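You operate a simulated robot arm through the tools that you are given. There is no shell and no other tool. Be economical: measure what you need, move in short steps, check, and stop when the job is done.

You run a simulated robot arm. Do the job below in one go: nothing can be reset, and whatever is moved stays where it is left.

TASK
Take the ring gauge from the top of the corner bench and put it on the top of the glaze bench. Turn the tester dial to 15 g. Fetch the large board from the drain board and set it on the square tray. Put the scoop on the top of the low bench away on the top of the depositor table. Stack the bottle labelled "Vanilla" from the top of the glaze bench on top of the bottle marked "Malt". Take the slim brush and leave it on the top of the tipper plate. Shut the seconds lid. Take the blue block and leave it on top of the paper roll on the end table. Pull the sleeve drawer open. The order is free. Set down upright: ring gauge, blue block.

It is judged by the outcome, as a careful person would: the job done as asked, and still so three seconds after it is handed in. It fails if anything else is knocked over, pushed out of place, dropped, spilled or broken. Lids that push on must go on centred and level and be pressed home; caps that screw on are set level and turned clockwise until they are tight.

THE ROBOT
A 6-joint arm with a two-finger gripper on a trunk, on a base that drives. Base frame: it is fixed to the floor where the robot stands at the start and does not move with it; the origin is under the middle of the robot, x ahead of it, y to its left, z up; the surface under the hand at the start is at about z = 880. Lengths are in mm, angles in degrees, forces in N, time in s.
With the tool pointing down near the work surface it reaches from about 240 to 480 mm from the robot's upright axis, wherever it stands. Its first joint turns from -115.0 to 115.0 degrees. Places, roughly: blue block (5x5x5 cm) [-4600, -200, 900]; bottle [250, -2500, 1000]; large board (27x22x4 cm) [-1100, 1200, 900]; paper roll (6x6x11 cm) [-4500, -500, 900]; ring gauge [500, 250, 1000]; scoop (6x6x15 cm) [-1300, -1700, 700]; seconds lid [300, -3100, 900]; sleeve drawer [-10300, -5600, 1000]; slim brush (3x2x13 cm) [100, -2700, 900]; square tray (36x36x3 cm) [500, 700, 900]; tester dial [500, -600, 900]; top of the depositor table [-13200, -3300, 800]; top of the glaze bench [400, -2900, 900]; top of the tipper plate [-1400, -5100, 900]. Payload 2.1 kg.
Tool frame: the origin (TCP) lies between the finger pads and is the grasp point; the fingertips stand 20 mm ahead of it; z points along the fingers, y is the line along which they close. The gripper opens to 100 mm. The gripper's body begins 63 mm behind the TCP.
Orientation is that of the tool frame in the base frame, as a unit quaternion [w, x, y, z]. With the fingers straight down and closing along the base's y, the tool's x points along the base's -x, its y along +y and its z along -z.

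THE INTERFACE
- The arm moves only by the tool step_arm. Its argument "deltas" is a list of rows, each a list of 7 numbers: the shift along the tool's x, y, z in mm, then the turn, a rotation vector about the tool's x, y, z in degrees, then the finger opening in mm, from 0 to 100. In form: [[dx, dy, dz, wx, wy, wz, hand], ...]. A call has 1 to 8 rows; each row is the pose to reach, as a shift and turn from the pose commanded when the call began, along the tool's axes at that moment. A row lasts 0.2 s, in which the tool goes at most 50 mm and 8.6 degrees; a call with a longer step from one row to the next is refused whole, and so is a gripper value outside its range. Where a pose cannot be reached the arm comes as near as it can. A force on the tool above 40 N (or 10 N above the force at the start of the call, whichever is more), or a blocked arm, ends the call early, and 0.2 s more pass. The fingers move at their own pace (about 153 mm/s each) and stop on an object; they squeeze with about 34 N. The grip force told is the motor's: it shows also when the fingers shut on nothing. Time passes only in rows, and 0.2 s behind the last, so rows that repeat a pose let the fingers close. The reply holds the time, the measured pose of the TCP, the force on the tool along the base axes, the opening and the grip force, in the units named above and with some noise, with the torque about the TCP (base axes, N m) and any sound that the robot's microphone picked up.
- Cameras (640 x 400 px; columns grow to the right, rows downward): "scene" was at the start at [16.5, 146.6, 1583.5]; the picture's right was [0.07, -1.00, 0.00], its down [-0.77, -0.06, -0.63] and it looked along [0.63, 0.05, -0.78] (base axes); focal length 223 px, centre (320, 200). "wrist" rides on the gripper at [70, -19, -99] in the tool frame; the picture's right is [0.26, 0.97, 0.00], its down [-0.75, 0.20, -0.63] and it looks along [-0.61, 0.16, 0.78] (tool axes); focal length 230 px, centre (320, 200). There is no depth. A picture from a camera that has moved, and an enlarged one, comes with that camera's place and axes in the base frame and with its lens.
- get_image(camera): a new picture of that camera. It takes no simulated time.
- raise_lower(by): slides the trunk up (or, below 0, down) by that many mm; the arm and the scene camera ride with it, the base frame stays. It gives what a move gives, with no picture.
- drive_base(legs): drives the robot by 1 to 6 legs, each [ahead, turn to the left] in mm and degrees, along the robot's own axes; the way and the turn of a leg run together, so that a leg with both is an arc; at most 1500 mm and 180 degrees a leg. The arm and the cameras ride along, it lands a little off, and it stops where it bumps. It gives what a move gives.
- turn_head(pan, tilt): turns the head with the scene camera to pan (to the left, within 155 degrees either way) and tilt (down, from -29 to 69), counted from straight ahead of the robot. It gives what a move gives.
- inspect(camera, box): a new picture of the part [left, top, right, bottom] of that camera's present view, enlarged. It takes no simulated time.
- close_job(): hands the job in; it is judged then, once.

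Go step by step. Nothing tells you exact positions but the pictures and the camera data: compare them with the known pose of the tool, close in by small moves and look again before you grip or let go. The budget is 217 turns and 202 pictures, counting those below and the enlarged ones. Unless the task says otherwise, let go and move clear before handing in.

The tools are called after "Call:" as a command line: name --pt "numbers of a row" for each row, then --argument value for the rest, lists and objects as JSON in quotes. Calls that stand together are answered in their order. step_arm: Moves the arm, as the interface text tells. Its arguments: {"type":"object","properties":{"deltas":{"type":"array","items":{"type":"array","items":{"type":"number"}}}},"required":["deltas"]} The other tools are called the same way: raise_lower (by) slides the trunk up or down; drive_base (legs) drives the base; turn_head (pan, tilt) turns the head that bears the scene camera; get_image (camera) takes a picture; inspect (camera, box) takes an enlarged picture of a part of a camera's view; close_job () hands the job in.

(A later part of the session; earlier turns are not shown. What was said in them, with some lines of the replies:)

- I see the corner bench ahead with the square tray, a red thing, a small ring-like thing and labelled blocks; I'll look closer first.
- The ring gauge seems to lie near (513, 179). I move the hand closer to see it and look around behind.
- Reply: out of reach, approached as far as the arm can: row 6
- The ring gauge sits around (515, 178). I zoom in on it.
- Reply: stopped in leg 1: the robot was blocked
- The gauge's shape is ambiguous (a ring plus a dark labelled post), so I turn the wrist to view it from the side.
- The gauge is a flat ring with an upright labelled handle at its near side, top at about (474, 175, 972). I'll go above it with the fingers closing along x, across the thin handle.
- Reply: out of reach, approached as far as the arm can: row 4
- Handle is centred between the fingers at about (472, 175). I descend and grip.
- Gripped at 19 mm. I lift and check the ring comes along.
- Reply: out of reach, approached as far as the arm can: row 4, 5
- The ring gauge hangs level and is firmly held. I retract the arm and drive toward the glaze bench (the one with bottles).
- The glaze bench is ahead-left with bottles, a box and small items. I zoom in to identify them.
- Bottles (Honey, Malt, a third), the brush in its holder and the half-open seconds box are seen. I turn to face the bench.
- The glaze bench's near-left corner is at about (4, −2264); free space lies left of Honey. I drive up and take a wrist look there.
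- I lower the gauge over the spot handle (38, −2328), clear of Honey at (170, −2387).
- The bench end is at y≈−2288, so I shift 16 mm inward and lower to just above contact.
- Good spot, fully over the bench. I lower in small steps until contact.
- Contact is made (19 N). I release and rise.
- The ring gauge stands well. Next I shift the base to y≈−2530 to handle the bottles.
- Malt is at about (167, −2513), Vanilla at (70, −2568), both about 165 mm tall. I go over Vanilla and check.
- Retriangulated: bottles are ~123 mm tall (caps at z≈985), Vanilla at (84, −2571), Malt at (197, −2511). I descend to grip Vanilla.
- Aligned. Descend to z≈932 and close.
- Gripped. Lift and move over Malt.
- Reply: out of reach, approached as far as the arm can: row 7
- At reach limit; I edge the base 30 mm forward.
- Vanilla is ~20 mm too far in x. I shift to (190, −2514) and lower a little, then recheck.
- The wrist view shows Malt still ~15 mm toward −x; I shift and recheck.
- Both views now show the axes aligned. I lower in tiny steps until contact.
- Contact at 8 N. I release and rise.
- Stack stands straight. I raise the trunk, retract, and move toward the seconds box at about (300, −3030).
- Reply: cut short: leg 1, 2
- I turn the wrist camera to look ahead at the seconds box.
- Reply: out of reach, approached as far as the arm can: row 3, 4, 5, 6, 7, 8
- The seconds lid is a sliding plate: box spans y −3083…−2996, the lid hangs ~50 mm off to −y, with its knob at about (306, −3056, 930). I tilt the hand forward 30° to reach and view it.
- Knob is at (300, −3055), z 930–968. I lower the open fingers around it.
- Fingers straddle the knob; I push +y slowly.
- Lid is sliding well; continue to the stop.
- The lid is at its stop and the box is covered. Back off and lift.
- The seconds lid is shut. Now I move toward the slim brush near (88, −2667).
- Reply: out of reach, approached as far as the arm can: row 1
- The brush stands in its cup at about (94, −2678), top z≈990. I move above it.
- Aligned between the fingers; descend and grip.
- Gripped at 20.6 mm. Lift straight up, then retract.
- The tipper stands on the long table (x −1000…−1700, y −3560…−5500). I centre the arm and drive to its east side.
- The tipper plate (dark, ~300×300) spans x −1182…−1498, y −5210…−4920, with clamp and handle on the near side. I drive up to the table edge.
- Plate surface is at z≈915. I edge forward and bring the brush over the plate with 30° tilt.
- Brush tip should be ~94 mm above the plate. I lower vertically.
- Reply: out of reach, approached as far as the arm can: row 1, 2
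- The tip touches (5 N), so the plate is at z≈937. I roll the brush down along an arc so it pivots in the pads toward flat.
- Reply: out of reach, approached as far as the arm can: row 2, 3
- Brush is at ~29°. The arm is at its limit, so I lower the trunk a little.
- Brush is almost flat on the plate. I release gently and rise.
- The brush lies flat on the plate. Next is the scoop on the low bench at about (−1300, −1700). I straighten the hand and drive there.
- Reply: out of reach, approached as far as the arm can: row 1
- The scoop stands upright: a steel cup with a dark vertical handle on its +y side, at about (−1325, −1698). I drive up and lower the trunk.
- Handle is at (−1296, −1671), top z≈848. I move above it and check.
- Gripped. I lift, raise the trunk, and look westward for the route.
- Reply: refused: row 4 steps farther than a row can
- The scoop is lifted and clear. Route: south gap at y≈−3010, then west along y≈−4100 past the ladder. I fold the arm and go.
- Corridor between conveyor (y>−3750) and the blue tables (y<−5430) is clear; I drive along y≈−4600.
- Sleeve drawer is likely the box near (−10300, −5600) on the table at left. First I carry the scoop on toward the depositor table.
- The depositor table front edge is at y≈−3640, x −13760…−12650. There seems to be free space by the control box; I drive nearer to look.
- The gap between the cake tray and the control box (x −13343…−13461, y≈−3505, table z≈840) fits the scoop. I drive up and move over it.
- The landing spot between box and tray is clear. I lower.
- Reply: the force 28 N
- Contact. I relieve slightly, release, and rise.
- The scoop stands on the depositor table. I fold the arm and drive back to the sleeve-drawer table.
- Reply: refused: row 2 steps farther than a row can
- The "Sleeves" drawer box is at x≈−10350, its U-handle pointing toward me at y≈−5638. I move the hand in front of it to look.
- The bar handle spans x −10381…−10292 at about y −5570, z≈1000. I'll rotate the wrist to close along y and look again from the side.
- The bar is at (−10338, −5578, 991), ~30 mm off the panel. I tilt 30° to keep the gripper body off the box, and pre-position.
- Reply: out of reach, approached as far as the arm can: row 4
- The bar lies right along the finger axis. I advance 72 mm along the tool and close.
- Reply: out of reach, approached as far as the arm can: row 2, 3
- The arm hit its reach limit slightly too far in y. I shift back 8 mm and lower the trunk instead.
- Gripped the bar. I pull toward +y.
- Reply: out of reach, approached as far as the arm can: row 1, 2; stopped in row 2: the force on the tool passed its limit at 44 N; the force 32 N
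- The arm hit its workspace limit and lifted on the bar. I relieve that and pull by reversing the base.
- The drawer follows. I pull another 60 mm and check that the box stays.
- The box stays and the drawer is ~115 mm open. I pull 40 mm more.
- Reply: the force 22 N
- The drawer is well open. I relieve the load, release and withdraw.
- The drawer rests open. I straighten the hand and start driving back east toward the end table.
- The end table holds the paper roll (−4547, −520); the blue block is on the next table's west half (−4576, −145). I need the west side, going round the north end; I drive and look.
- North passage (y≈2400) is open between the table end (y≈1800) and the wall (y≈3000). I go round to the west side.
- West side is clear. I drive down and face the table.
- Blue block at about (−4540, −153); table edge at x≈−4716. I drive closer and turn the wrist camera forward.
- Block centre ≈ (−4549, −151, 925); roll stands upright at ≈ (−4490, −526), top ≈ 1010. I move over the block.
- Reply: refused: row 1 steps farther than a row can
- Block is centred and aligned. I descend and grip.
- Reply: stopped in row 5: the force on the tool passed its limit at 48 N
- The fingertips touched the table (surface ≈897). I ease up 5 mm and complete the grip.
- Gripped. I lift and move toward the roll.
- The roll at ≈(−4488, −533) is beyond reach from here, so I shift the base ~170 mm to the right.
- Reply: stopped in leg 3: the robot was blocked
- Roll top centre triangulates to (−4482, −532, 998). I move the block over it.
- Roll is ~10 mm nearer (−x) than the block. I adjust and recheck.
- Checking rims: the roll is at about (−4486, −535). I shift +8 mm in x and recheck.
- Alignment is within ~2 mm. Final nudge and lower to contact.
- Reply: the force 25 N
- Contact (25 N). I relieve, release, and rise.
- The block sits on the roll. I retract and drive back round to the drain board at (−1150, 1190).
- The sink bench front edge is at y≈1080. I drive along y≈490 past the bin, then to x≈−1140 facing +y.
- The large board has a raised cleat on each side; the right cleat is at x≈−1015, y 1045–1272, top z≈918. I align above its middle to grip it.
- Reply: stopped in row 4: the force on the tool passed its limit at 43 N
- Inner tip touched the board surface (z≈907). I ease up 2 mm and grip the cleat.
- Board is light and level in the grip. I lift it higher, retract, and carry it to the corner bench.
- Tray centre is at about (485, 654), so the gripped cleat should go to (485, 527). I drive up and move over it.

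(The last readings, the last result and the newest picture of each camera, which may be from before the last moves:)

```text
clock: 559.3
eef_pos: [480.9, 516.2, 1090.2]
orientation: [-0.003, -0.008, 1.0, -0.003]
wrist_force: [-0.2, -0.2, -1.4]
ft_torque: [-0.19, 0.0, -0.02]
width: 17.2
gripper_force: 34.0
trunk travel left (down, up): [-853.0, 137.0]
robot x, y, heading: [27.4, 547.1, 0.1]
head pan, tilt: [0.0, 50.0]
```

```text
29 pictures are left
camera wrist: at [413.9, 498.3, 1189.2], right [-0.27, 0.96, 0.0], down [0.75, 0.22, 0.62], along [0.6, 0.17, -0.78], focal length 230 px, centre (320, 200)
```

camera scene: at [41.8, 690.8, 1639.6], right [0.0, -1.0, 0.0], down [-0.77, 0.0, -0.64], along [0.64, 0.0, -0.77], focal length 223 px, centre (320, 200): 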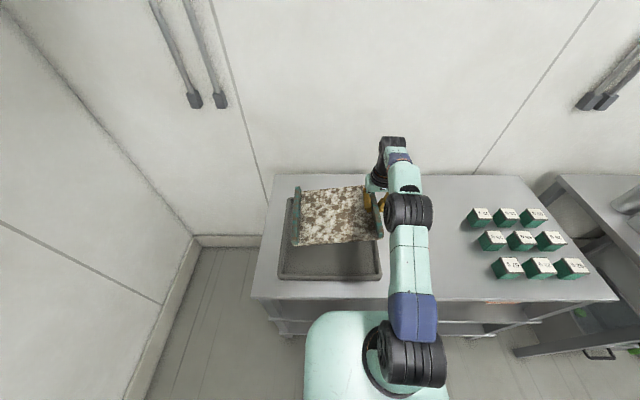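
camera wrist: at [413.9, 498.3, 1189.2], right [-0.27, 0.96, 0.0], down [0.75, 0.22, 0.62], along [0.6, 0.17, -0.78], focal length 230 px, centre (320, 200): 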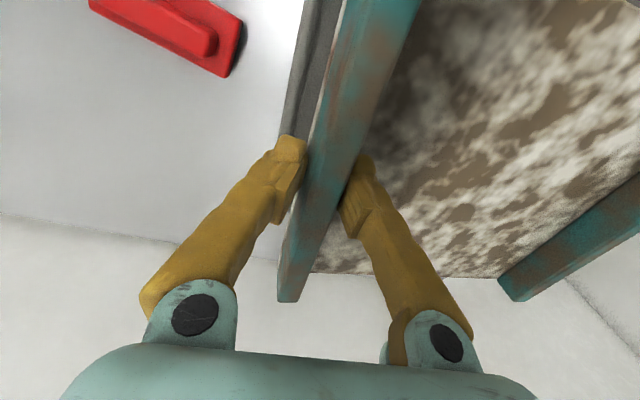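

Aligned to within a few mm; I correct (+7, +17) and lower.

Call:
step_arm --pt "-4 9 30 0 0 0 0" --pt "-7 17 65 0 0 0 0" --pt "-7 17 105 0 0 0 0" --pt "-7 17 130 0 0 0 0"

Call:
get_image --camera "wrist"

Call:
inspect --camera "scene" --box '[250, 160, 410, 300]'

```text
clock: 560.3
eef_pos: [485.4, 533.2, 960.5]
orientation: [-0.003, -0.009, 1.0, -0.002]
wrist_force: [0.3, 0.1, -2.3]
ft_torque: [-0.21, 0.03, 0.02]
width: 17.0
gripper_force: 34.1
trunk travel left (down, up): [-853.0, 137.0]
robot x, y, heading: [25.6, 549.9, -0.0]
head pan, tilt: [0.0, 50.0]
```

```text
28 pictures are left
camera wrist: at [416.7, 514.9, 1060.2], right [-0.27, 0.96, 0.0], down [0.75, 0.22, 0.62], along [0.6, 0.17, -0.78], focal length 230 px, centre (320, 200)
```

wrist: 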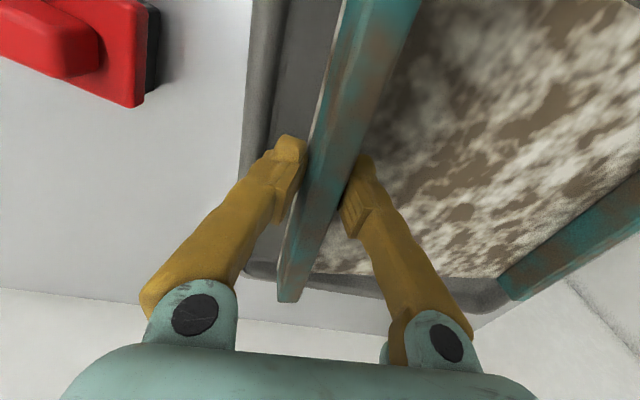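

```text
2.86 times, centred on (330, 230) of scene
camera zoom: at [40.8, 690.3, 1639.7], right [0.0, -1.0, 0.0], down [-0.77, 0.0, -0.64], along [0.64, 0.0, -0.77], focal length 638 px, centre (291, 114)
```

zoom: 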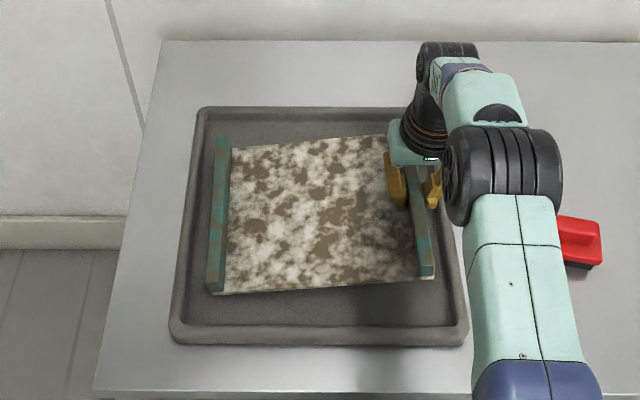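

Call:
step_arm --pt "0 0 10 0 0 0 0" --pt "0 0 20 0 0 0 0" --pt "0 0 26 0 0 0 0" --pt "0 0 30 0 0 0 0" --pt "0 0 34 0 0 0 0"

Call:
inspect --camera "scene" --box '[250, 160, 410, 300]'

```text
clock: 561.5
eef_pos: [485.0, 532.9, 926.9]
orientation: [-0.002, -0.009, 1.0, -0.002]
wrist_force: [0.8, 0.4, -0.3]
ft_torque: [0.04, 0.14, 0.04]
width: 16.9
gripper_force: 34.1
trunk travel left (down, up): [-853.0, 137.0]
robot x, y, heading: [24.2, 550.8, 0.2]
head pan, tilt: [0.0, 50.0]
```

```text
2.86 times, centred on (330, 230) of scene
camera zoom: at [40.0, 689.8, 1639.7], right [0.0, -1.0, 0.0], down [-0.77, 0.0, -0.64], along [0.64, 0.0, -0.77], focal length 638 px, centre (291, 114)
```

zoom: 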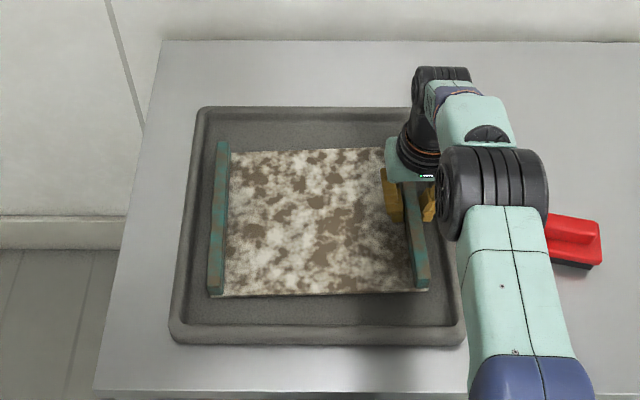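

Call:
step_arm --pt "0 0 2 0 0 0 0" --pt "0 0 4 0 0 0 0"

```text
clock: 562.1
eef_pos: [485.7, 532.6, 921.2]
orientation: [-0.002, -0.009, 1.0, -0.002]
wrist_force: [-0.5, 0.0, 0.4]
ft_torque: [0.06, -0.09, 0.0]
width: 16.8
gripper_force: 33.6
trunk travel left (down, up): [-853.0, 137.0]
robot x, y, heading: [23.2, 549.1, 0.2]
head pan, tilt: [0.0, 50.0]
```

Call:
step_arm --pt "0 0 2 0 0 0 0" --pt "0 0 4 0 0 0 0" --pt "0 0 5 0 0 0 0"

```text
clock: 562.9
eef_pos: [485.2, 531.1, 916.7]
orientation: [-0.003, -0.009, 1.0, -0.002]
wrist_force: [-0.4, 0.5, -1.2]
ft_torque: [0.02, -0.12, -0.02]
width: 16.8
gripper_force: 34.0
trunk travel left (down, up): [-853.0, 137.0]
robot x, y, heading: [19.6, 547.8, 0.3]
head pan, tilt: [0.0, 50.0]
```

Call:
step_arm --pt "0 0 2 0 0 0 0" --pt "0 0 4 0 0 0 0" --pt "0 0 6 0 0 0 0"

Call:
get_image --camera "wrist"

```text
clock: 563.7
eef_pos: [485.8, 532.0, 913.7]
orientation: [0.002, -0.009, 1.0, -0.001]
wrist_force: [4.8, 0.0, 26.2]
ft_torque: [0.0, 0.44, 0.0]
width: 17.1
gripper_force: 34.2
trunk travel left (down, up): [-853.0, 137.0]
robot x, y, heading: [24.8, 549.8, 0.2]
head pan, tilt: [0.0, 50.0]
```

```text
25 pictures are left
camera wrist: at [416.2, 514.2, 1013.3], right [-0.27, 0.96, 0.0], down [0.75, 0.22, 0.63], along [0.61, 0.17, -0.78], focal length 230 px, centre (320, 200)
```

wrist: 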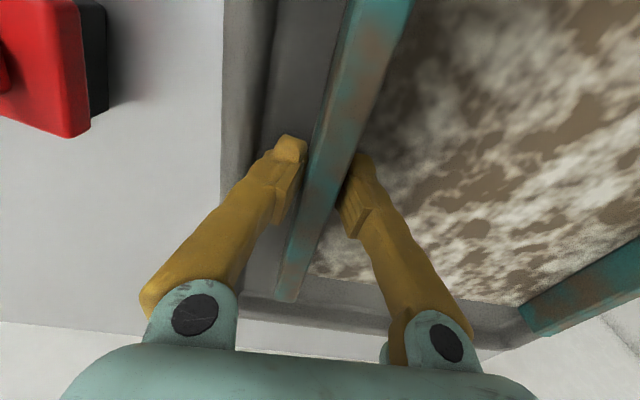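

Fully seated (26 N). I relieve, release, and rise.

Call:
step_arm --pt "0 0 -2 0 0 0 0" --pt "0 0 -2 0 0 0 22" --pt "0 0 -2 0 0 0 34" --pt "0 0 -2 0 0 0 40" --pt "0 0 -40 0 0 0 40" --pt "0 0 -85 0 0 0 40" --pt "0 0 -130 0 0 0 40" --pt "0 0 -175 0 0 0 40"

Call:
inspect --camera "scene" --box '[250, 160, 410, 300]'

```text
clock: 565.5
eef_pos: [483.2, 532.5, 1086.0]
orientation: [-0.003, -0.009, 1.0, -0.001]
wrist_force: [0.0, 0.8, 0.5]
ft_torque: [0.0, -0.04, 0.02]
width: 39.9
gripper_force: 0.1
trunk travel left (down, up): [-853.0, 137.0]
robot x, y, heading: [21.3, 547.6, -0.1]
head pan, tilt: [0.0, 50.0]
```

```text
2.86 times, centred on (330, 230) of scene
camera zoom: at [39.0, 690.2, 1639.6], right [0.0, -1.0, 0.0], down [-0.77, 0.0, -0.64], along [0.64, 0.0, -0.77], focal length 638 px, centre (291, 114)
```

zoom: 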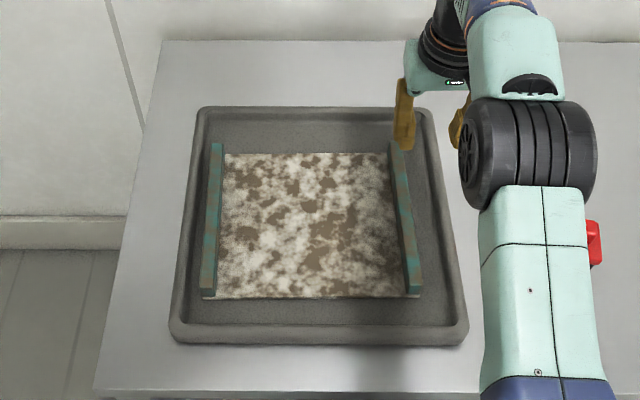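

The board sits level inside the tray. Last: the tester dial at about (500, −600).

Call:
step_arm --pt "40 0 -30 0 0 0 40" --pt "80 0 -60 0 0 0 40" --pt "110 0 -90 0 0 0 40"

Call:
drive_base --legs '[[-250, 0], [0, -90], [1140, 0], [0, 90]]'

Call:
turn_head --pan 0 --tilt 45

Call:
get_image --camera "scene"

Call:
get_image --camera "wrist"

```text
clock: 566.3
eef_pos: [374.6, 533.4, 1176.5]
orientation: [-0.002, -0.009, 1.0, -0.002]
wrist_force: [-0.3, -0.7, 0.7]
ft_torque: [0.02, -0.03, 0.0]
width: 39.9
gripper_force: 0.0
trunk travel left (down, up): [-853.0, 137.0]
robot x, y, heading: [22.4, 549.9, 0.0]
head pan, tilt: [0.0, 50.0]
```

```text
clock: 581.2
eef_pos: [125.4, -614.8, 1175.4]
orientation: [-0.003, -0.006, 1.0, -0.001]
wrist_force: [-0.7, 0.5, -0.1]
ft_torque: [0.02, -0.02, 0.0]
width: 40.1
gripper_force: 0.1
trunk travel left (down, up): [-853.0, 137.0]
robot x, y, heading: [-229.6, -597.1, -0.2]
head pan, tilt: [0.0, 50.0]
```

```text
clock: 581.9
eef_pos: [124.3, -614.7, 1176.4]
orientation: [-0.003, -0.006, 1.0, -0.002]
wrist_force: [0.6, 0.3, 0.2]
ft_torque: [0.0, -0.01, 0.0]
width: 40.1
gripper_force: 0.1
trunk travel left (down, up): [-853.0, 137.0]
robot x, y, heading: [-225.8, -593.3, -0.1]
head pan, tilt: [0.0, 45.0]
```

```text
23 pictures are left
camera scene: at [-206.0, -456.1, 1646.6], right [0.0, -1.0, 0.0], down [-0.71, 0.0, -0.71], along [0.71, 0.0, -0.71], focal length 223 px, centre (320, 200)
```

scene: 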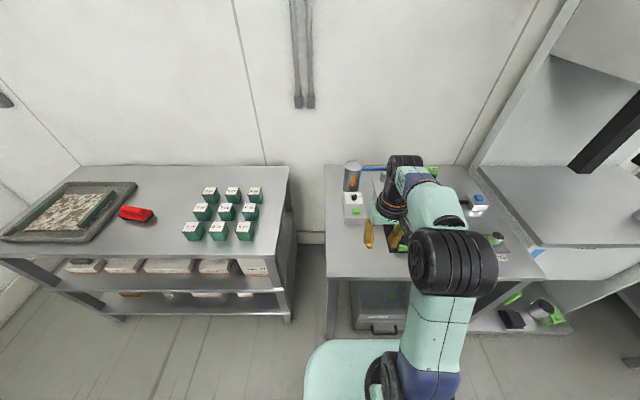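

```text
22 pictures are left
camera wrist: at [56.2, -632.8, 1274.9], right [-0.27, 0.96, 0.0], down [0.75, 0.21, 0.62], along [0.6, 0.17, -0.78], focal length 230 px, centre (320, 200)
```

wrist: 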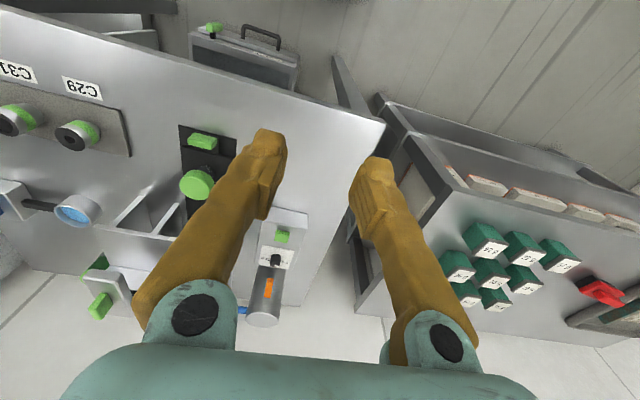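

Call:
inspect --camera "scene" --box '[335, 150, 385, 230]'

Call:
inspect --camera "wrist" --box '[240, 200, 320, 280]'

```text
5.00 times, centred on (360, 190) of scene
camera zoom: at [-206.0, -456.1, 1646.6], right [0.0, -1.0, 0.0], down [-0.71, 0.0, -0.71], along [0.71, 0.0, -0.71], focal length 1117 px, centre (120, 250)
```

zoom: 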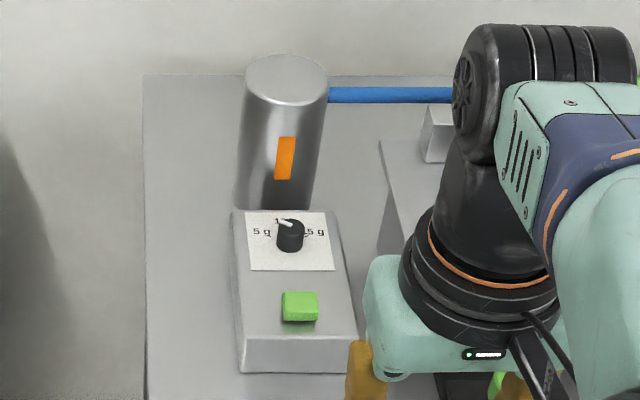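

```text
5.00 times, centred on (280, 240) of wrist
camera zoom: at [56.2, -632.8, 1274.9], right [-0.27, 0.96, 0.0], down [0.75, 0.21, 0.62], along [0.6, 0.17, -0.78], focal length 1150 px, centre (520, 0)
```

zoom: 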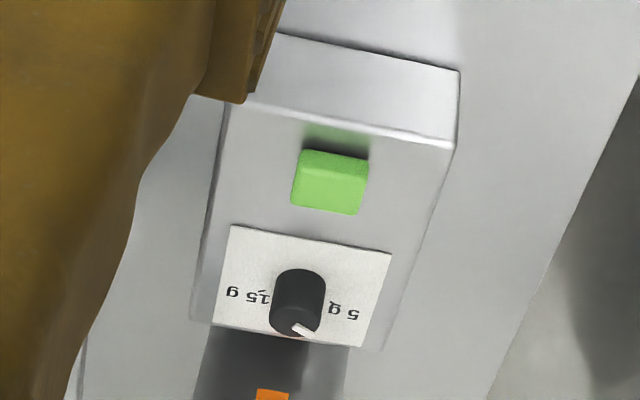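

The tester box's knob is at about (536, −613, 930): labels 5 g on the left (+y), 10 g far, 15 g on the right (−y); it must turn clockwise seen from above. I drive to the table edge and reach with a 40° forward tilt.

Call:
drive_base --legs '[[180, 0]]'

Call:
step_arm --pt "-30 0 15 0 -6.7 0 50" --pt "-60 0 30 0 -13.4 0 50" --pt "-90 0 45 0 -20 0 50" --pt "-115 0 65 0 -27 0 50" --pt "-135 0 90 0 -34 0 50" --pt "-150 0 120 0 -40 0 50"

Call:
get_image --camera "wrist"

```text
clock: 583.4
eef_pos: [302.8, -616.1, 1176.6]
orientation: [-0.002, -0.005, 1.0, -0.002]
wrist_force: [-0.1, -0.7, 0.0]
ft_torque: [0.0, 0.02, 0.01]
width: 39.9
gripper_force: 0.1
trunk travel left (down, up): [-853.0, 137.0]
robot x, y, heading: [-49.7, -597.5, -0.1]
head pan, tilt: [0.0, 45.0]
```

```text
clock: 584.8
eef_pos: [448.4, -610.3, 1067.0]
orientation: [0.316, -0.01, 0.949, 0.012]
wrist_force: [0.5, -0.1, -0.6]
ft_torque: [-0.01, -0.01, 0.03]
width: 50.0
gripper_force: 0.1
out of reach, approached as far as the arm can: row 6
trunk travel left (down, up): [-853.0, 137.0]
robot x, y, heading: [-49.0, -602.0, -0.3]
head pan, tilt: [0.0, 45.0]
```

```text
19 pictures are left
camera wrist: at [334.0, -631.6, 1104.0], right [-0.23, 0.96, -0.14], down [0.22, 0.19, 0.96], along [0.95, 0.19, -0.25], focal length 230 px, centre (320, 200)
```

wrist: 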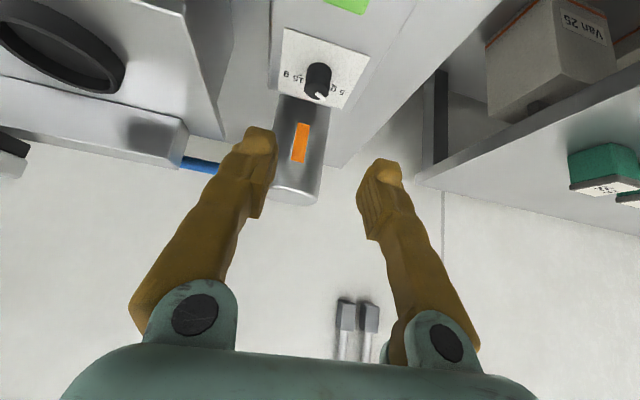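

Call:
step_arm --pt "4 -2 39 0 0 0 50" --pt "8 -2 78 0 0 0 50" --pt "11 -2 115 0 0 0 50"

Call:
get_image --camera "wrist"

```text
clock: 585.6
eef_pos: [506.9, -609.0, 970.3]
orientation: [0.317, -0.011, 0.948, 0.013]
wrist_force: [0.4, 0.3, -0.1]
ft_torque: [0.0, 0.04, 0.0]
width: 50.0
gripper_force: 0.1
trunk travel left (down, up): [-853.0, 137.0]
robot x, y, heading: [-46.3, -597.8, -0.3]
head pan, tilt: [0.0, 45.0]
```

```text
18 pictures are left
camera wrist: at [393.6, -630.2, 1007.5], right [-0.23, 0.96, -0.14], down [0.22, 0.19, 0.96], along [0.95, 0.19, -0.25], focal length 230 px, centre (320, 200)
```

wrist: 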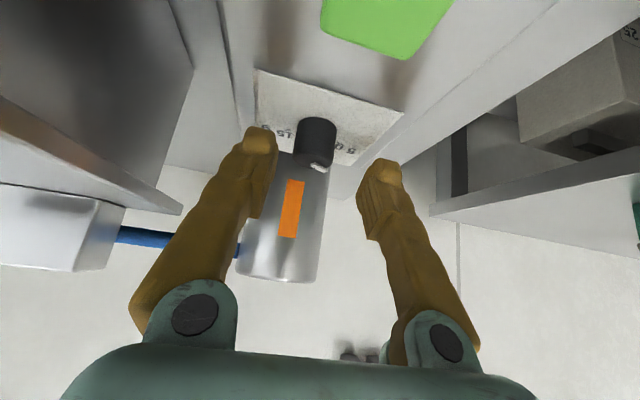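

Call:
inspect --camera "wrist" --box '[250, 90, 390, 190]'

```text
4.00 times, centred on (320, 140) of wrist
camera zoom: at [393.6, -630.2, 1007.5], right [-0.23, 0.96, -0.14], down [0.22, 0.19, 0.96], along [0.95, 0.19, -0.25], focal length 920 px, centre (320, 440)
```

zoom: 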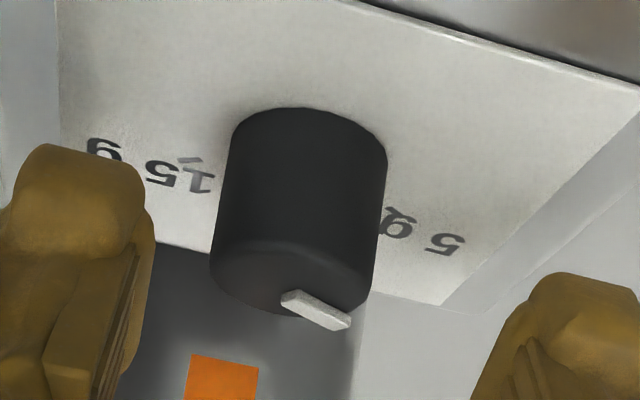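

The pointer now stands at 5 g (about 60° left of far); 15 g is about 60° right, so ~120° clockwise is needed, in two 60° twists. I swing the hand to azimuth +30° above the knob.

Call:
step_arm --pt "0 -3 4 -4.5 0 -6 50" --pt "0 -6 8 -9 0 -12 50" --pt "0 -9 11 -13.5 0 -18 50" --pt "0 -12.5 15 -18 0 -24 50"

Call:
get_image --camera "wrist"

```text
clock: 586.6
eef_pos: [516.6, -621.0, 958.5]
orientation: [0.307, -0.257, 0.912, 0.095]
wrist_force: [0.6, -0.3, 0.0]
ft_torque: [0.0, 0.05, 0.02]
width: 49.9
gripper_force: 0.0
trunk travel left (down, up): [-853.0, 137.0]
robot x, y, heading: [-46.2, -597.6, -0.3]
head pan, tilt: [0.0, 45.0]
```

```text
16 pictures are left
camera wrist: at [428.6, -696.6, 994.6], right [-0.68, 0.72, -0.14], down [0.08, 0.27, 0.96], along [0.73, 0.64, -0.24], focal length 230 px, centre (320, 200)
```

wrist: 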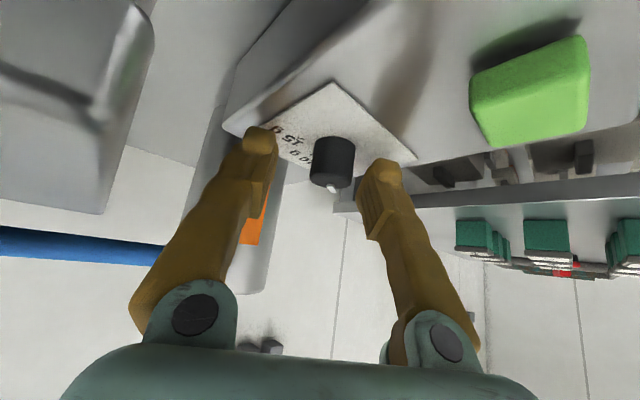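

Call:
inspect --camera "wrist" --box '[260, 100, 400, 200]'

```text
4.00 times, centred on (330, 150) of wrist
camera zoom: at [428.6, -696.6, 994.6], right [-0.68, 0.72, -0.14], down [0.08, 0.27, 0.96], along [0.73, 0.64, -0.24], focal length 920 px, centre (280, 400)
```

zoom: 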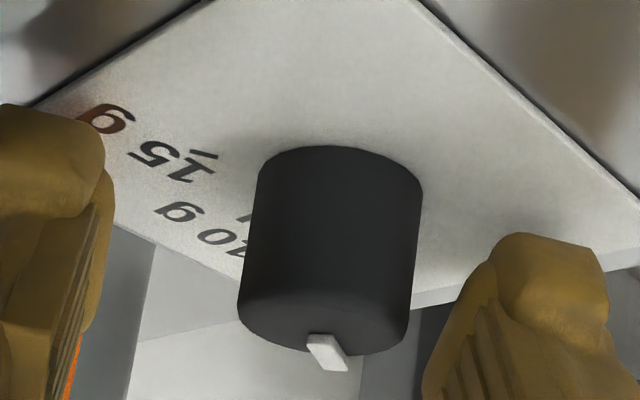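

Triangulating the two views, the knob axis is at (517, −613.5) with top z≈952, so the fingertips are already alongside it. I centre sideways 6.5 mm and close.

Call:
step_arm --pt "0 6.5 0 0 0 0 45" --pt "0 6.5 2 0 0 0 20" --pt "0 6.5 2 0 0 0 0" --pt "0 6.5 2 0 0 0 0"

Call:
get_image --camera "wrist"

```text
clock: 587.6
eef_pos: [514.8, -616.0, 957.2]
orientation: [0.308, -0.255, 0.912, 0.093]
wrist_force: [1.5, -3.9, 4.2]
ft_torque: [-0.14, -0.03, -0.02]
width: 22.4
gripper_force: 44.7
trunk travel left (down, up): [-853.0, 137.0]
robot x, y, heading: [-48.5, -598.3, -0.5]
head pan, tilt: [0.0, 45.0]
```

```text
14 pictures are left
camera wrist: at [426.1, -691.3, 993.4], right [-0.68, 0.72, -0.14], down [0.08, 0.27, 0.96], along [0.73, 0.64, -0.24], focal length 230 px, centre (320, 200)
```

wrist: 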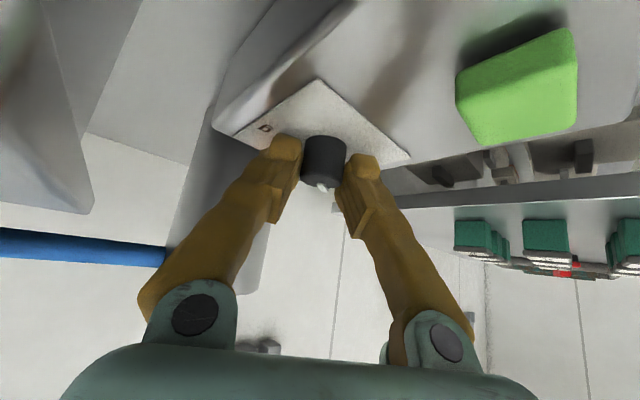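

Knob gripped (22 mm). I twist 60° clockwise about the knob axis.

Call:
step_arm --pt "-0.2 0.4 0.2 4.5 0 6 0" --pt "-0.4 0.9 0.3 9 0 12 0" --pt "-0.6 1.3 0.5 13.5 0 18 0" --pt "-0.8 1.8 0.6 18 0 24 0" --pt "-1.0 2.2 0.8 22.5 0 30 0" --pt "-1.2 2.6 0.9 27 0 36 0" --pt "-1.4 3.1 1.1 31.5 0 42 0" --pt "-1.6 3.5 1.2 36 0 48 0"

Call:
get_image --camera "wrist"

```text
clock: 589.1
eef_pos: [513.5, -614.7, 957.6]
orientation: [0.304, 0.067, 0.95, -0.02]
wrist_force: [2.2, -16.6, 6.0]
ft_torque: [0.16, 0.41, -0.04]
width: 22.4
gripper_force: 45.5
out of reach, approached as far as the arm can: row 5, 6
trunk travel left (down, up): [-853.0, 137.0]
robot x, y, heading: [-47.6, -594.4, -0.7]
head pan, tilt: [0.0, 45.0]
stopped in row 7: the force on the tool passed its limit at 41 N (the readings are from after the stop); the commanded pose is now the measured one
```

```text
13 pictures are left
camera wrist: at [398.5, -615.5, 997.4], right [-0.08, 0.99, -0.15], down [0.27, 0.16, 0.95], along [0.96, 0.03, -0.28], focal length 230 px, centre (320, 200)
```

wrist: 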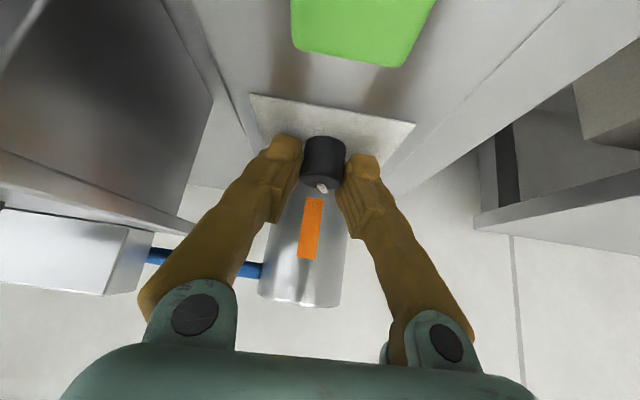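

The twist gave ~39° before the arm's limit; the pointer is now near 10 g. I release, swing back to +30°, and regrip.

Call:
step_arm --pt "0 0 0 0 0 0 30" --pt "0 0 -3 0 0 0 45" --pt "0 0 -6 -4.6 0 -6.1 45" --pt "0 -0.3 -6 -9.1 0 -12.2 45" --pt "-0.5 -0.6 -6 -13.7 0 -18.2 45" --pt "-1 -1 -6 -18.2 0 -24.3 45" --pt "-1 -1.3 -6 -22.8 0 -30.4 45"

```text
clock: 590.7
eef_pos: [510.9, -610.2, 963.9]
orientation: [0.295, -0.248, 0.918, 0.089]
wrist_force: [0.7, 0.1, 0.9]
ft_torque: [0.0, 0.0, -0.02]
width: 45.0
gripper_force: 0.1
out of reach, approached as far as the arm can: row 4
trunk travel left (down, up): [-853.0, 137.0]
robot x, y, heading: [-46.5, -599.4, -0.5]
head pan, tilt: [0.0, 45.0]
```

Call:
step_arm --pt "1.5 -3.5 2 0 0 0 45" --pt "3.3 -7 6 0 0 0 40" --pt "3.3 -7 6 0 0 0 0" --pt "3.3 -7 6 0 0 0 0"

Call:
step_arm --pt "-0.2 0.4 0.2 4.5 0 6 0" --pt "-0.4 0.9 0.3 9 0 12 0" --pt "-0.6 1.3 0.5 13.5 0 18 0" --pt "-0.8 1.8 0.6 18 0 24 0" --pt "-1.0 2.2 0.8 22.5 0 30 0"

Call:
get_image --camera "wrist"

```text
clock: 591.7
eef_pos: [515.2, -613.8, 956.1]
orientation: [0.296, -0.247, 0.919, 0.088]
wrist_force: [1.0, 1.0, 0.5]
ft_torque: [0.11, -0.18, 0.0]
width: 22.5
gripper_force: 44.7
trunk travel left (down, up): [-853.0, 137.0]
robot x, y, heading: [-48.2, -599.2, -0.5]
head pan, tilt: [0.0, 45.0]
```

```text
clock: 592.9
eef_pos: [514.1, -613.2, 956.1]
orientation: [0.303, 0.033, 0.952, -0.008]
wrist_force: [1.5, -4.9, 2.5]
ft_torque: [-0.33, -1.0, -0.04]
width: 22.5
gripper_force: 45.0
out of reach, approached as far as the arm can: row 5
trunk travel left (down, up): [-853.0, 137.0]
robot x, y, heading: [-48.5, -600.5, -0.5]
head pan, tilt: [0.0, 45.0]
```

```text
12 pictures are left
camera wrist: at [399.9, -624.1, 996.6], right [-0.15, 0.98, -0.14], down [0.26, 0.18, 0.95], along [0.95, 0.1, -0.28], focal length 230 px, centre (320, 200)
```

wrist: 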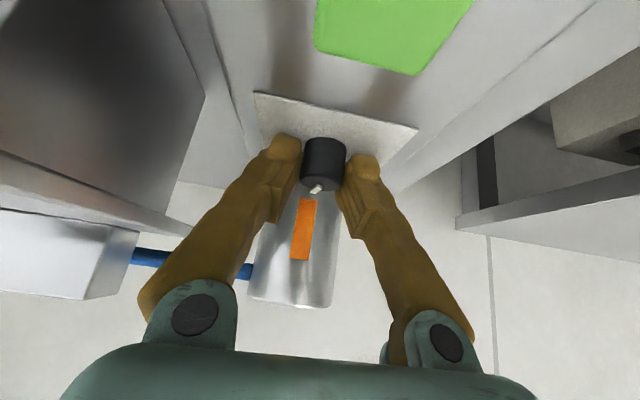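

Call:
inspect --camera "wrist" --box '[270, 110, 380, 210]'

```text
4.00 times, centred on (325, 160) of wrist
camera zoom: at [399.9, -624.1, 996.6], right [-0.15, 0.98, -0.14], down [0.26, 0.18, 0.95], along [0.95, 0.1, -0.28], focal length 920 px, centre (300, 360)
```

zoom: 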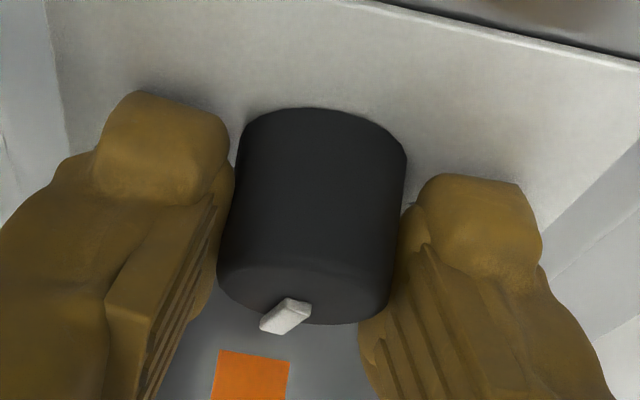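

Pointer is now at about −14° (past 10 g); 15 g is at −60°, so ~46° more. I release and swing back to about +42° for one more twist.

Call:
step_arm --pt "0 0 0 0 0 0 30" --pt "0 0 -3 0 0 0 45" --pt "0 0 -6 -4.4 0 -6.2 45" --pt "0 -0.6 -6 -8.8 0 -12.4 45" --pt "0 -1.2 -6 -13.3 0 -18.7 45" --pt "0 -1.8 -6 -17.7 0 -25 45" --pt "0 -2.4 -6 -22.2 0 -31.2 45" --pt "0 -3 -6 -26.6 0 -37.5 45"

Call:
get_image --camera "wrist"

```text
clock: 594.7
eef_pos: [506.6, -614.7, 959.7]
orientation: [0.282, -0.343, 0.889, 0.112]
wrist_force: [0.8, 0.6, 0.0]
ft_torque: [-0.01, 0.03, -0.01]
width: 44.8
gripper_force: 0.1
out of reach, approached as far as the arm can: row 3, 8
trunk travel left (down, up): [-853.0, 137.0]
robot x, y, heading: [-49.8, -597.4, -0.2]
head pan, tilt: [0.0, 45.0]
```

```text
10 pictures are left
camera wrist: at [436.6, -705.8, 1000.5], right [-0.81, 0.57, -0.14], down [0.05, 0.31, 0.95], along [0.59, 0.76, -0.28], focal length 230 px, centre (320, 200)
```

wrist: 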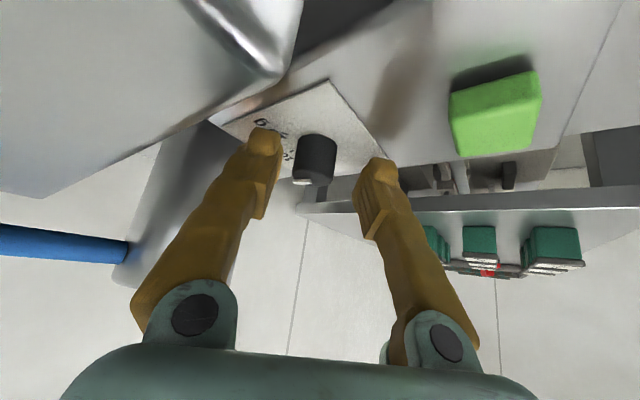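

Call:
step_arm --pt "-0.8 -2.5 2.5 0 0 0 45" --pt "-1.2 -4.8 5 0 0 0 40" --pt "-1.2 -4.8 5 0 0 0 0" --pt "-1.2 -4.8 5 0 0 0 0"

```text
clock: 595.7
eef_pos: [510.1, -618.4, 960.4]
orientation: [0.283, -0.341, 0.889, 0.112]
wrist_force: [7.8, -11.7, 2.3]
ft_torque: [-0.52, 0.2, -0.14]
width: 22.3
gripper_force: 44.8
out of reach, approached as far as the arm can: row 2, 3, 4
trunk travel left (down, up): [-853.0, 137.0]
robot x, y, heading: [-49.6, -595.3, -0.2]
head pan, tilt: [0.0, 45.0]
```

Gripped. I twist 46° clockwise about the knob axis.

Call:
step_arm --pt "-0.4 1 0.3 4.4 0 6.2 0" --pt "-0.9 1.9 0.6 8.9 0 12.5 0" --pt "-1.3 2.9 1 13.3 0 18.7 0" --pt "-1.8 3.8 1.3 17.7 0 25 0" --pt "-2.3 4.8 1.6 22.2 0 31.3 0" --pt "-2.7 5.7 1.9 26.6 0 37.5 0"

Call:
inspect --camera "wrist" --box '[270, 110, 380, 210]'

```text
clock: 597.1
eef_pos: [508.3, -613.7, 960.1]
orientation: [0.299, 0.002, 0.954, 0.002]
wrist_force: [8.3, -14.4, -0.1]
ft_torque: [-0.44, -0.94, -0.14]
width: 22.0
gripper_force: 45.2
out of reach, approached as far as the arm can: row 6
trunk travel left (down, up): [-853.0, 137.0]
robot x, y, heading: [-45.9, -597.7, -0.4]
head pan, tilt: [0.0, 45.0]
```

```text
4.00 times, centred on (325, 160) of wrist
camera zoom: at [395.5, -631.1, 1000.4], right [-0.21, 0.97, -0.14], down [0.26, 0.19, 0.95], along [0.94, 0.16, -0.29], focal length 920 px, centre (300, 360)
```

zoom: 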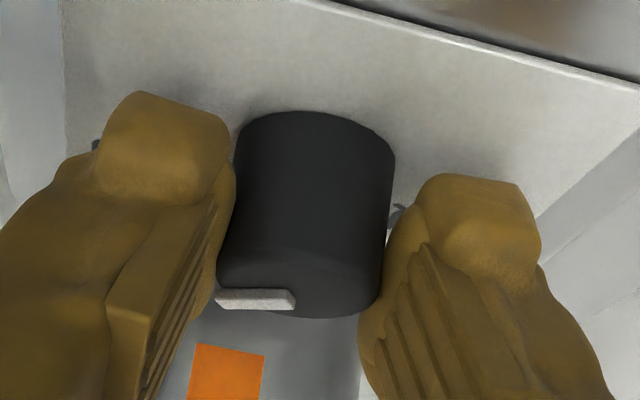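

Pointer is at about −56°, very near 15 g. I release, back off, and check against the tick.

Call:
step_arm --pt "0 0 0 0 0 0 30" --pt "0 0 0 0 0 0 45" --pt "0 0 -30 0 0 0 50" --pt "0 0 -60 0 0 0 60"

Call:
inspect --camera "wrist" --box '[270, 60, 370, 140]'

```text
clock: 598.1
eef_pos: [473.6, -609.4, 1011.1]
orientation: [0.3, 0.004, 0.954, 0.001]
wrist_force: [0.6, -0.1, 0.5]
ft_torque: [0.0, -0.02, -0.01]
width: 60.1
gripper_force: 0.1
trunk travel left (down, up): [-853.0, 137.0]
robot x, y, heading: [-46.6, -596.4, -0.6]
head pan, tilt: [0.0, 45.0]
```

```text
5.00 times, centred on (320, 100) of wrist
camera zoom: at [359.9, -626.6, 1051.5], right [-0.21, 0.97, -0.14], down [0.26, 0.2, 0.95], along [0.94, 0.16, -0.29], focal length 1150 px, centre (320, 700)
```

zoom: 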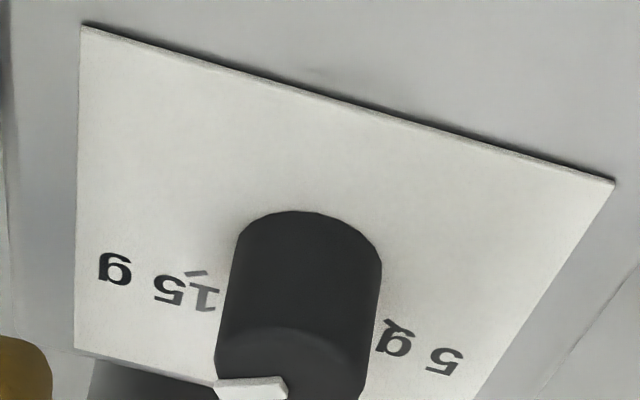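

Call:
inspect --camera "wrist" --box '[270, 90, 370, 170]'

```text
5.00 times, centred on (320, 130) of wrist
camera zoom: at [359.9, -626.6, 1051.5], right [-0.21, 0.97, -0.14], down [0.26, 0.2, 0.95], along [0.94, 0.16, -0.29], focal length 1150 px, centre (320, 550)
```

zoom: 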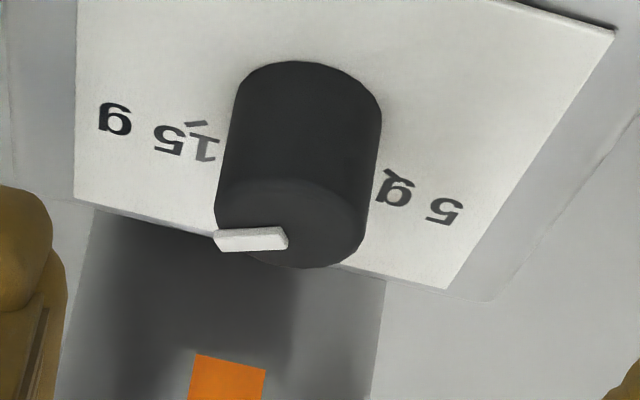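

The pointer now aligns with the 15 g tick. I withdraw the arm clear and check once.

Call:
step_arm --pt "10 0 -40 0 0 0 60" --pt "25 0 -80 0 8 0 60" --pt "45 0 -110 0 16 0 60" --pt "65 0 -140 0 24 0 60"

Call:
drive_base --legs '[[-250, 0]]'

Call:
get_image --camera "scene"

Call:
inspect --camera "scene" --box '[330, 140, 400, 240]'

```text
clock: 599.1
eef_pos: [337.6, -610.5, 1087.5]
orientation: [0.092, 0.004, 0.996, 0.0]
wrist_force: [-0.8, 0.4, 0.1]
ft_torque: [-0.01, 0.03, 0.0]
width: 59.8
gripper_force: 0.1
trunk travel left (down, up): [-853.0, 137.0]
robot x, y, heading: [-45.8, -594.4, -0.3]
head pan, tilt: [0.0, 45.0]
```

```text
clock: 600.9
eef_pos: [90.9, -605.9, 1086.7]
orientation: [0.093, 0.003, 0.996, 0.001]
wrist_force: [0.1, 0.6, -0.1]
ft_torque: [0.0, -0.01, -0.02]
width: 59.8
gripper_force: 0.1
trunk travel left (down, up): [-853.0, 137.0]
robot x, y, heading: [-301.4, -595.5, -0.6]
head pan, tilt: [0.0, 45.0]
```

```text
6 pictures are left
camera scene: at [-274.7, -455.3, 1646.6], right [0.0, -1.0, 0.0], down [-0.71, 0.0, -0.71], along [0.71, 0.0, -0.71], focal length 223 px, centre (320, 200)
```

scene: 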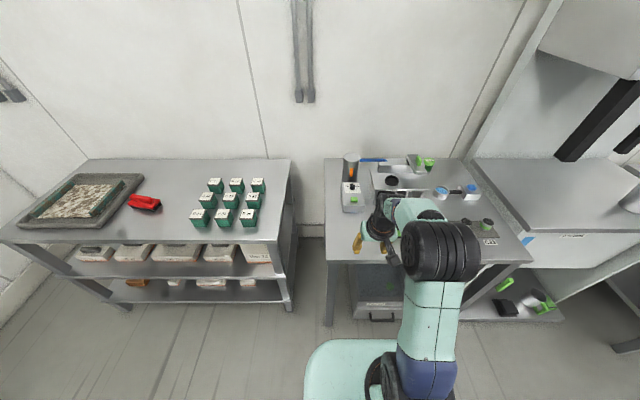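

```text
4.00 times, centred on (365, 190) of scene
camera zoom: at [-274.7, -455.3, 1646.6], right [0.0, -1.0, 0.0], down [-0.71, 0.0, -0.71], along [0.71, 0.0, -0.71], focal length 893 px, centre (140, 240)
```

zoom: 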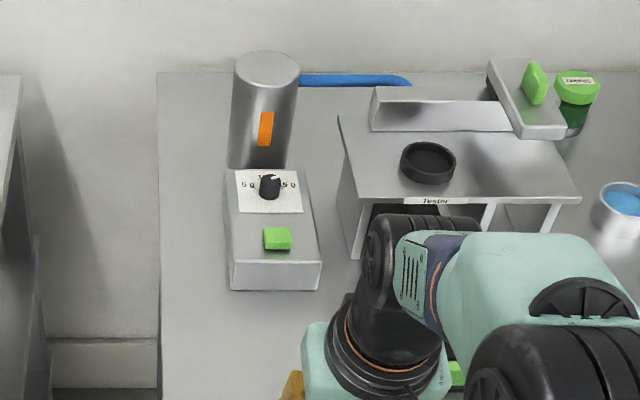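

The dial reads 15 g and the arm is clear of everything; I hand the job in.

Call:
close_job

```text
The job is handed in.
```

All nine items are done and handed in. I checked each with the cameras as I finished it, and nothing else was seen to fall or shift.

- **Ring gauge:** it stands upright on the glaze bench, near the front-left corner.
- **Tester dial:** it is set to 15 g; the pointer lines up with the 15 g tick to within about 3°.
- **Large board:** it lies flat inside the square tray.
- **Scoop:** it stands on the depositor table, between the cake tray and the control box.
- **Vanilla bottle:** it is stacked on the Malt bottle.
- **Slim brush:** it lies flat on the tipper plate.
- **Seconds lid:** it is slid fully shut, up to its stop.
- **Blue block:** it sits upright on the paper roll.
- **Sleeve drawer:** it is pulled open about 150 mm. I stopped there rather than pull to a stop, to avoid drawing it right out of its box.
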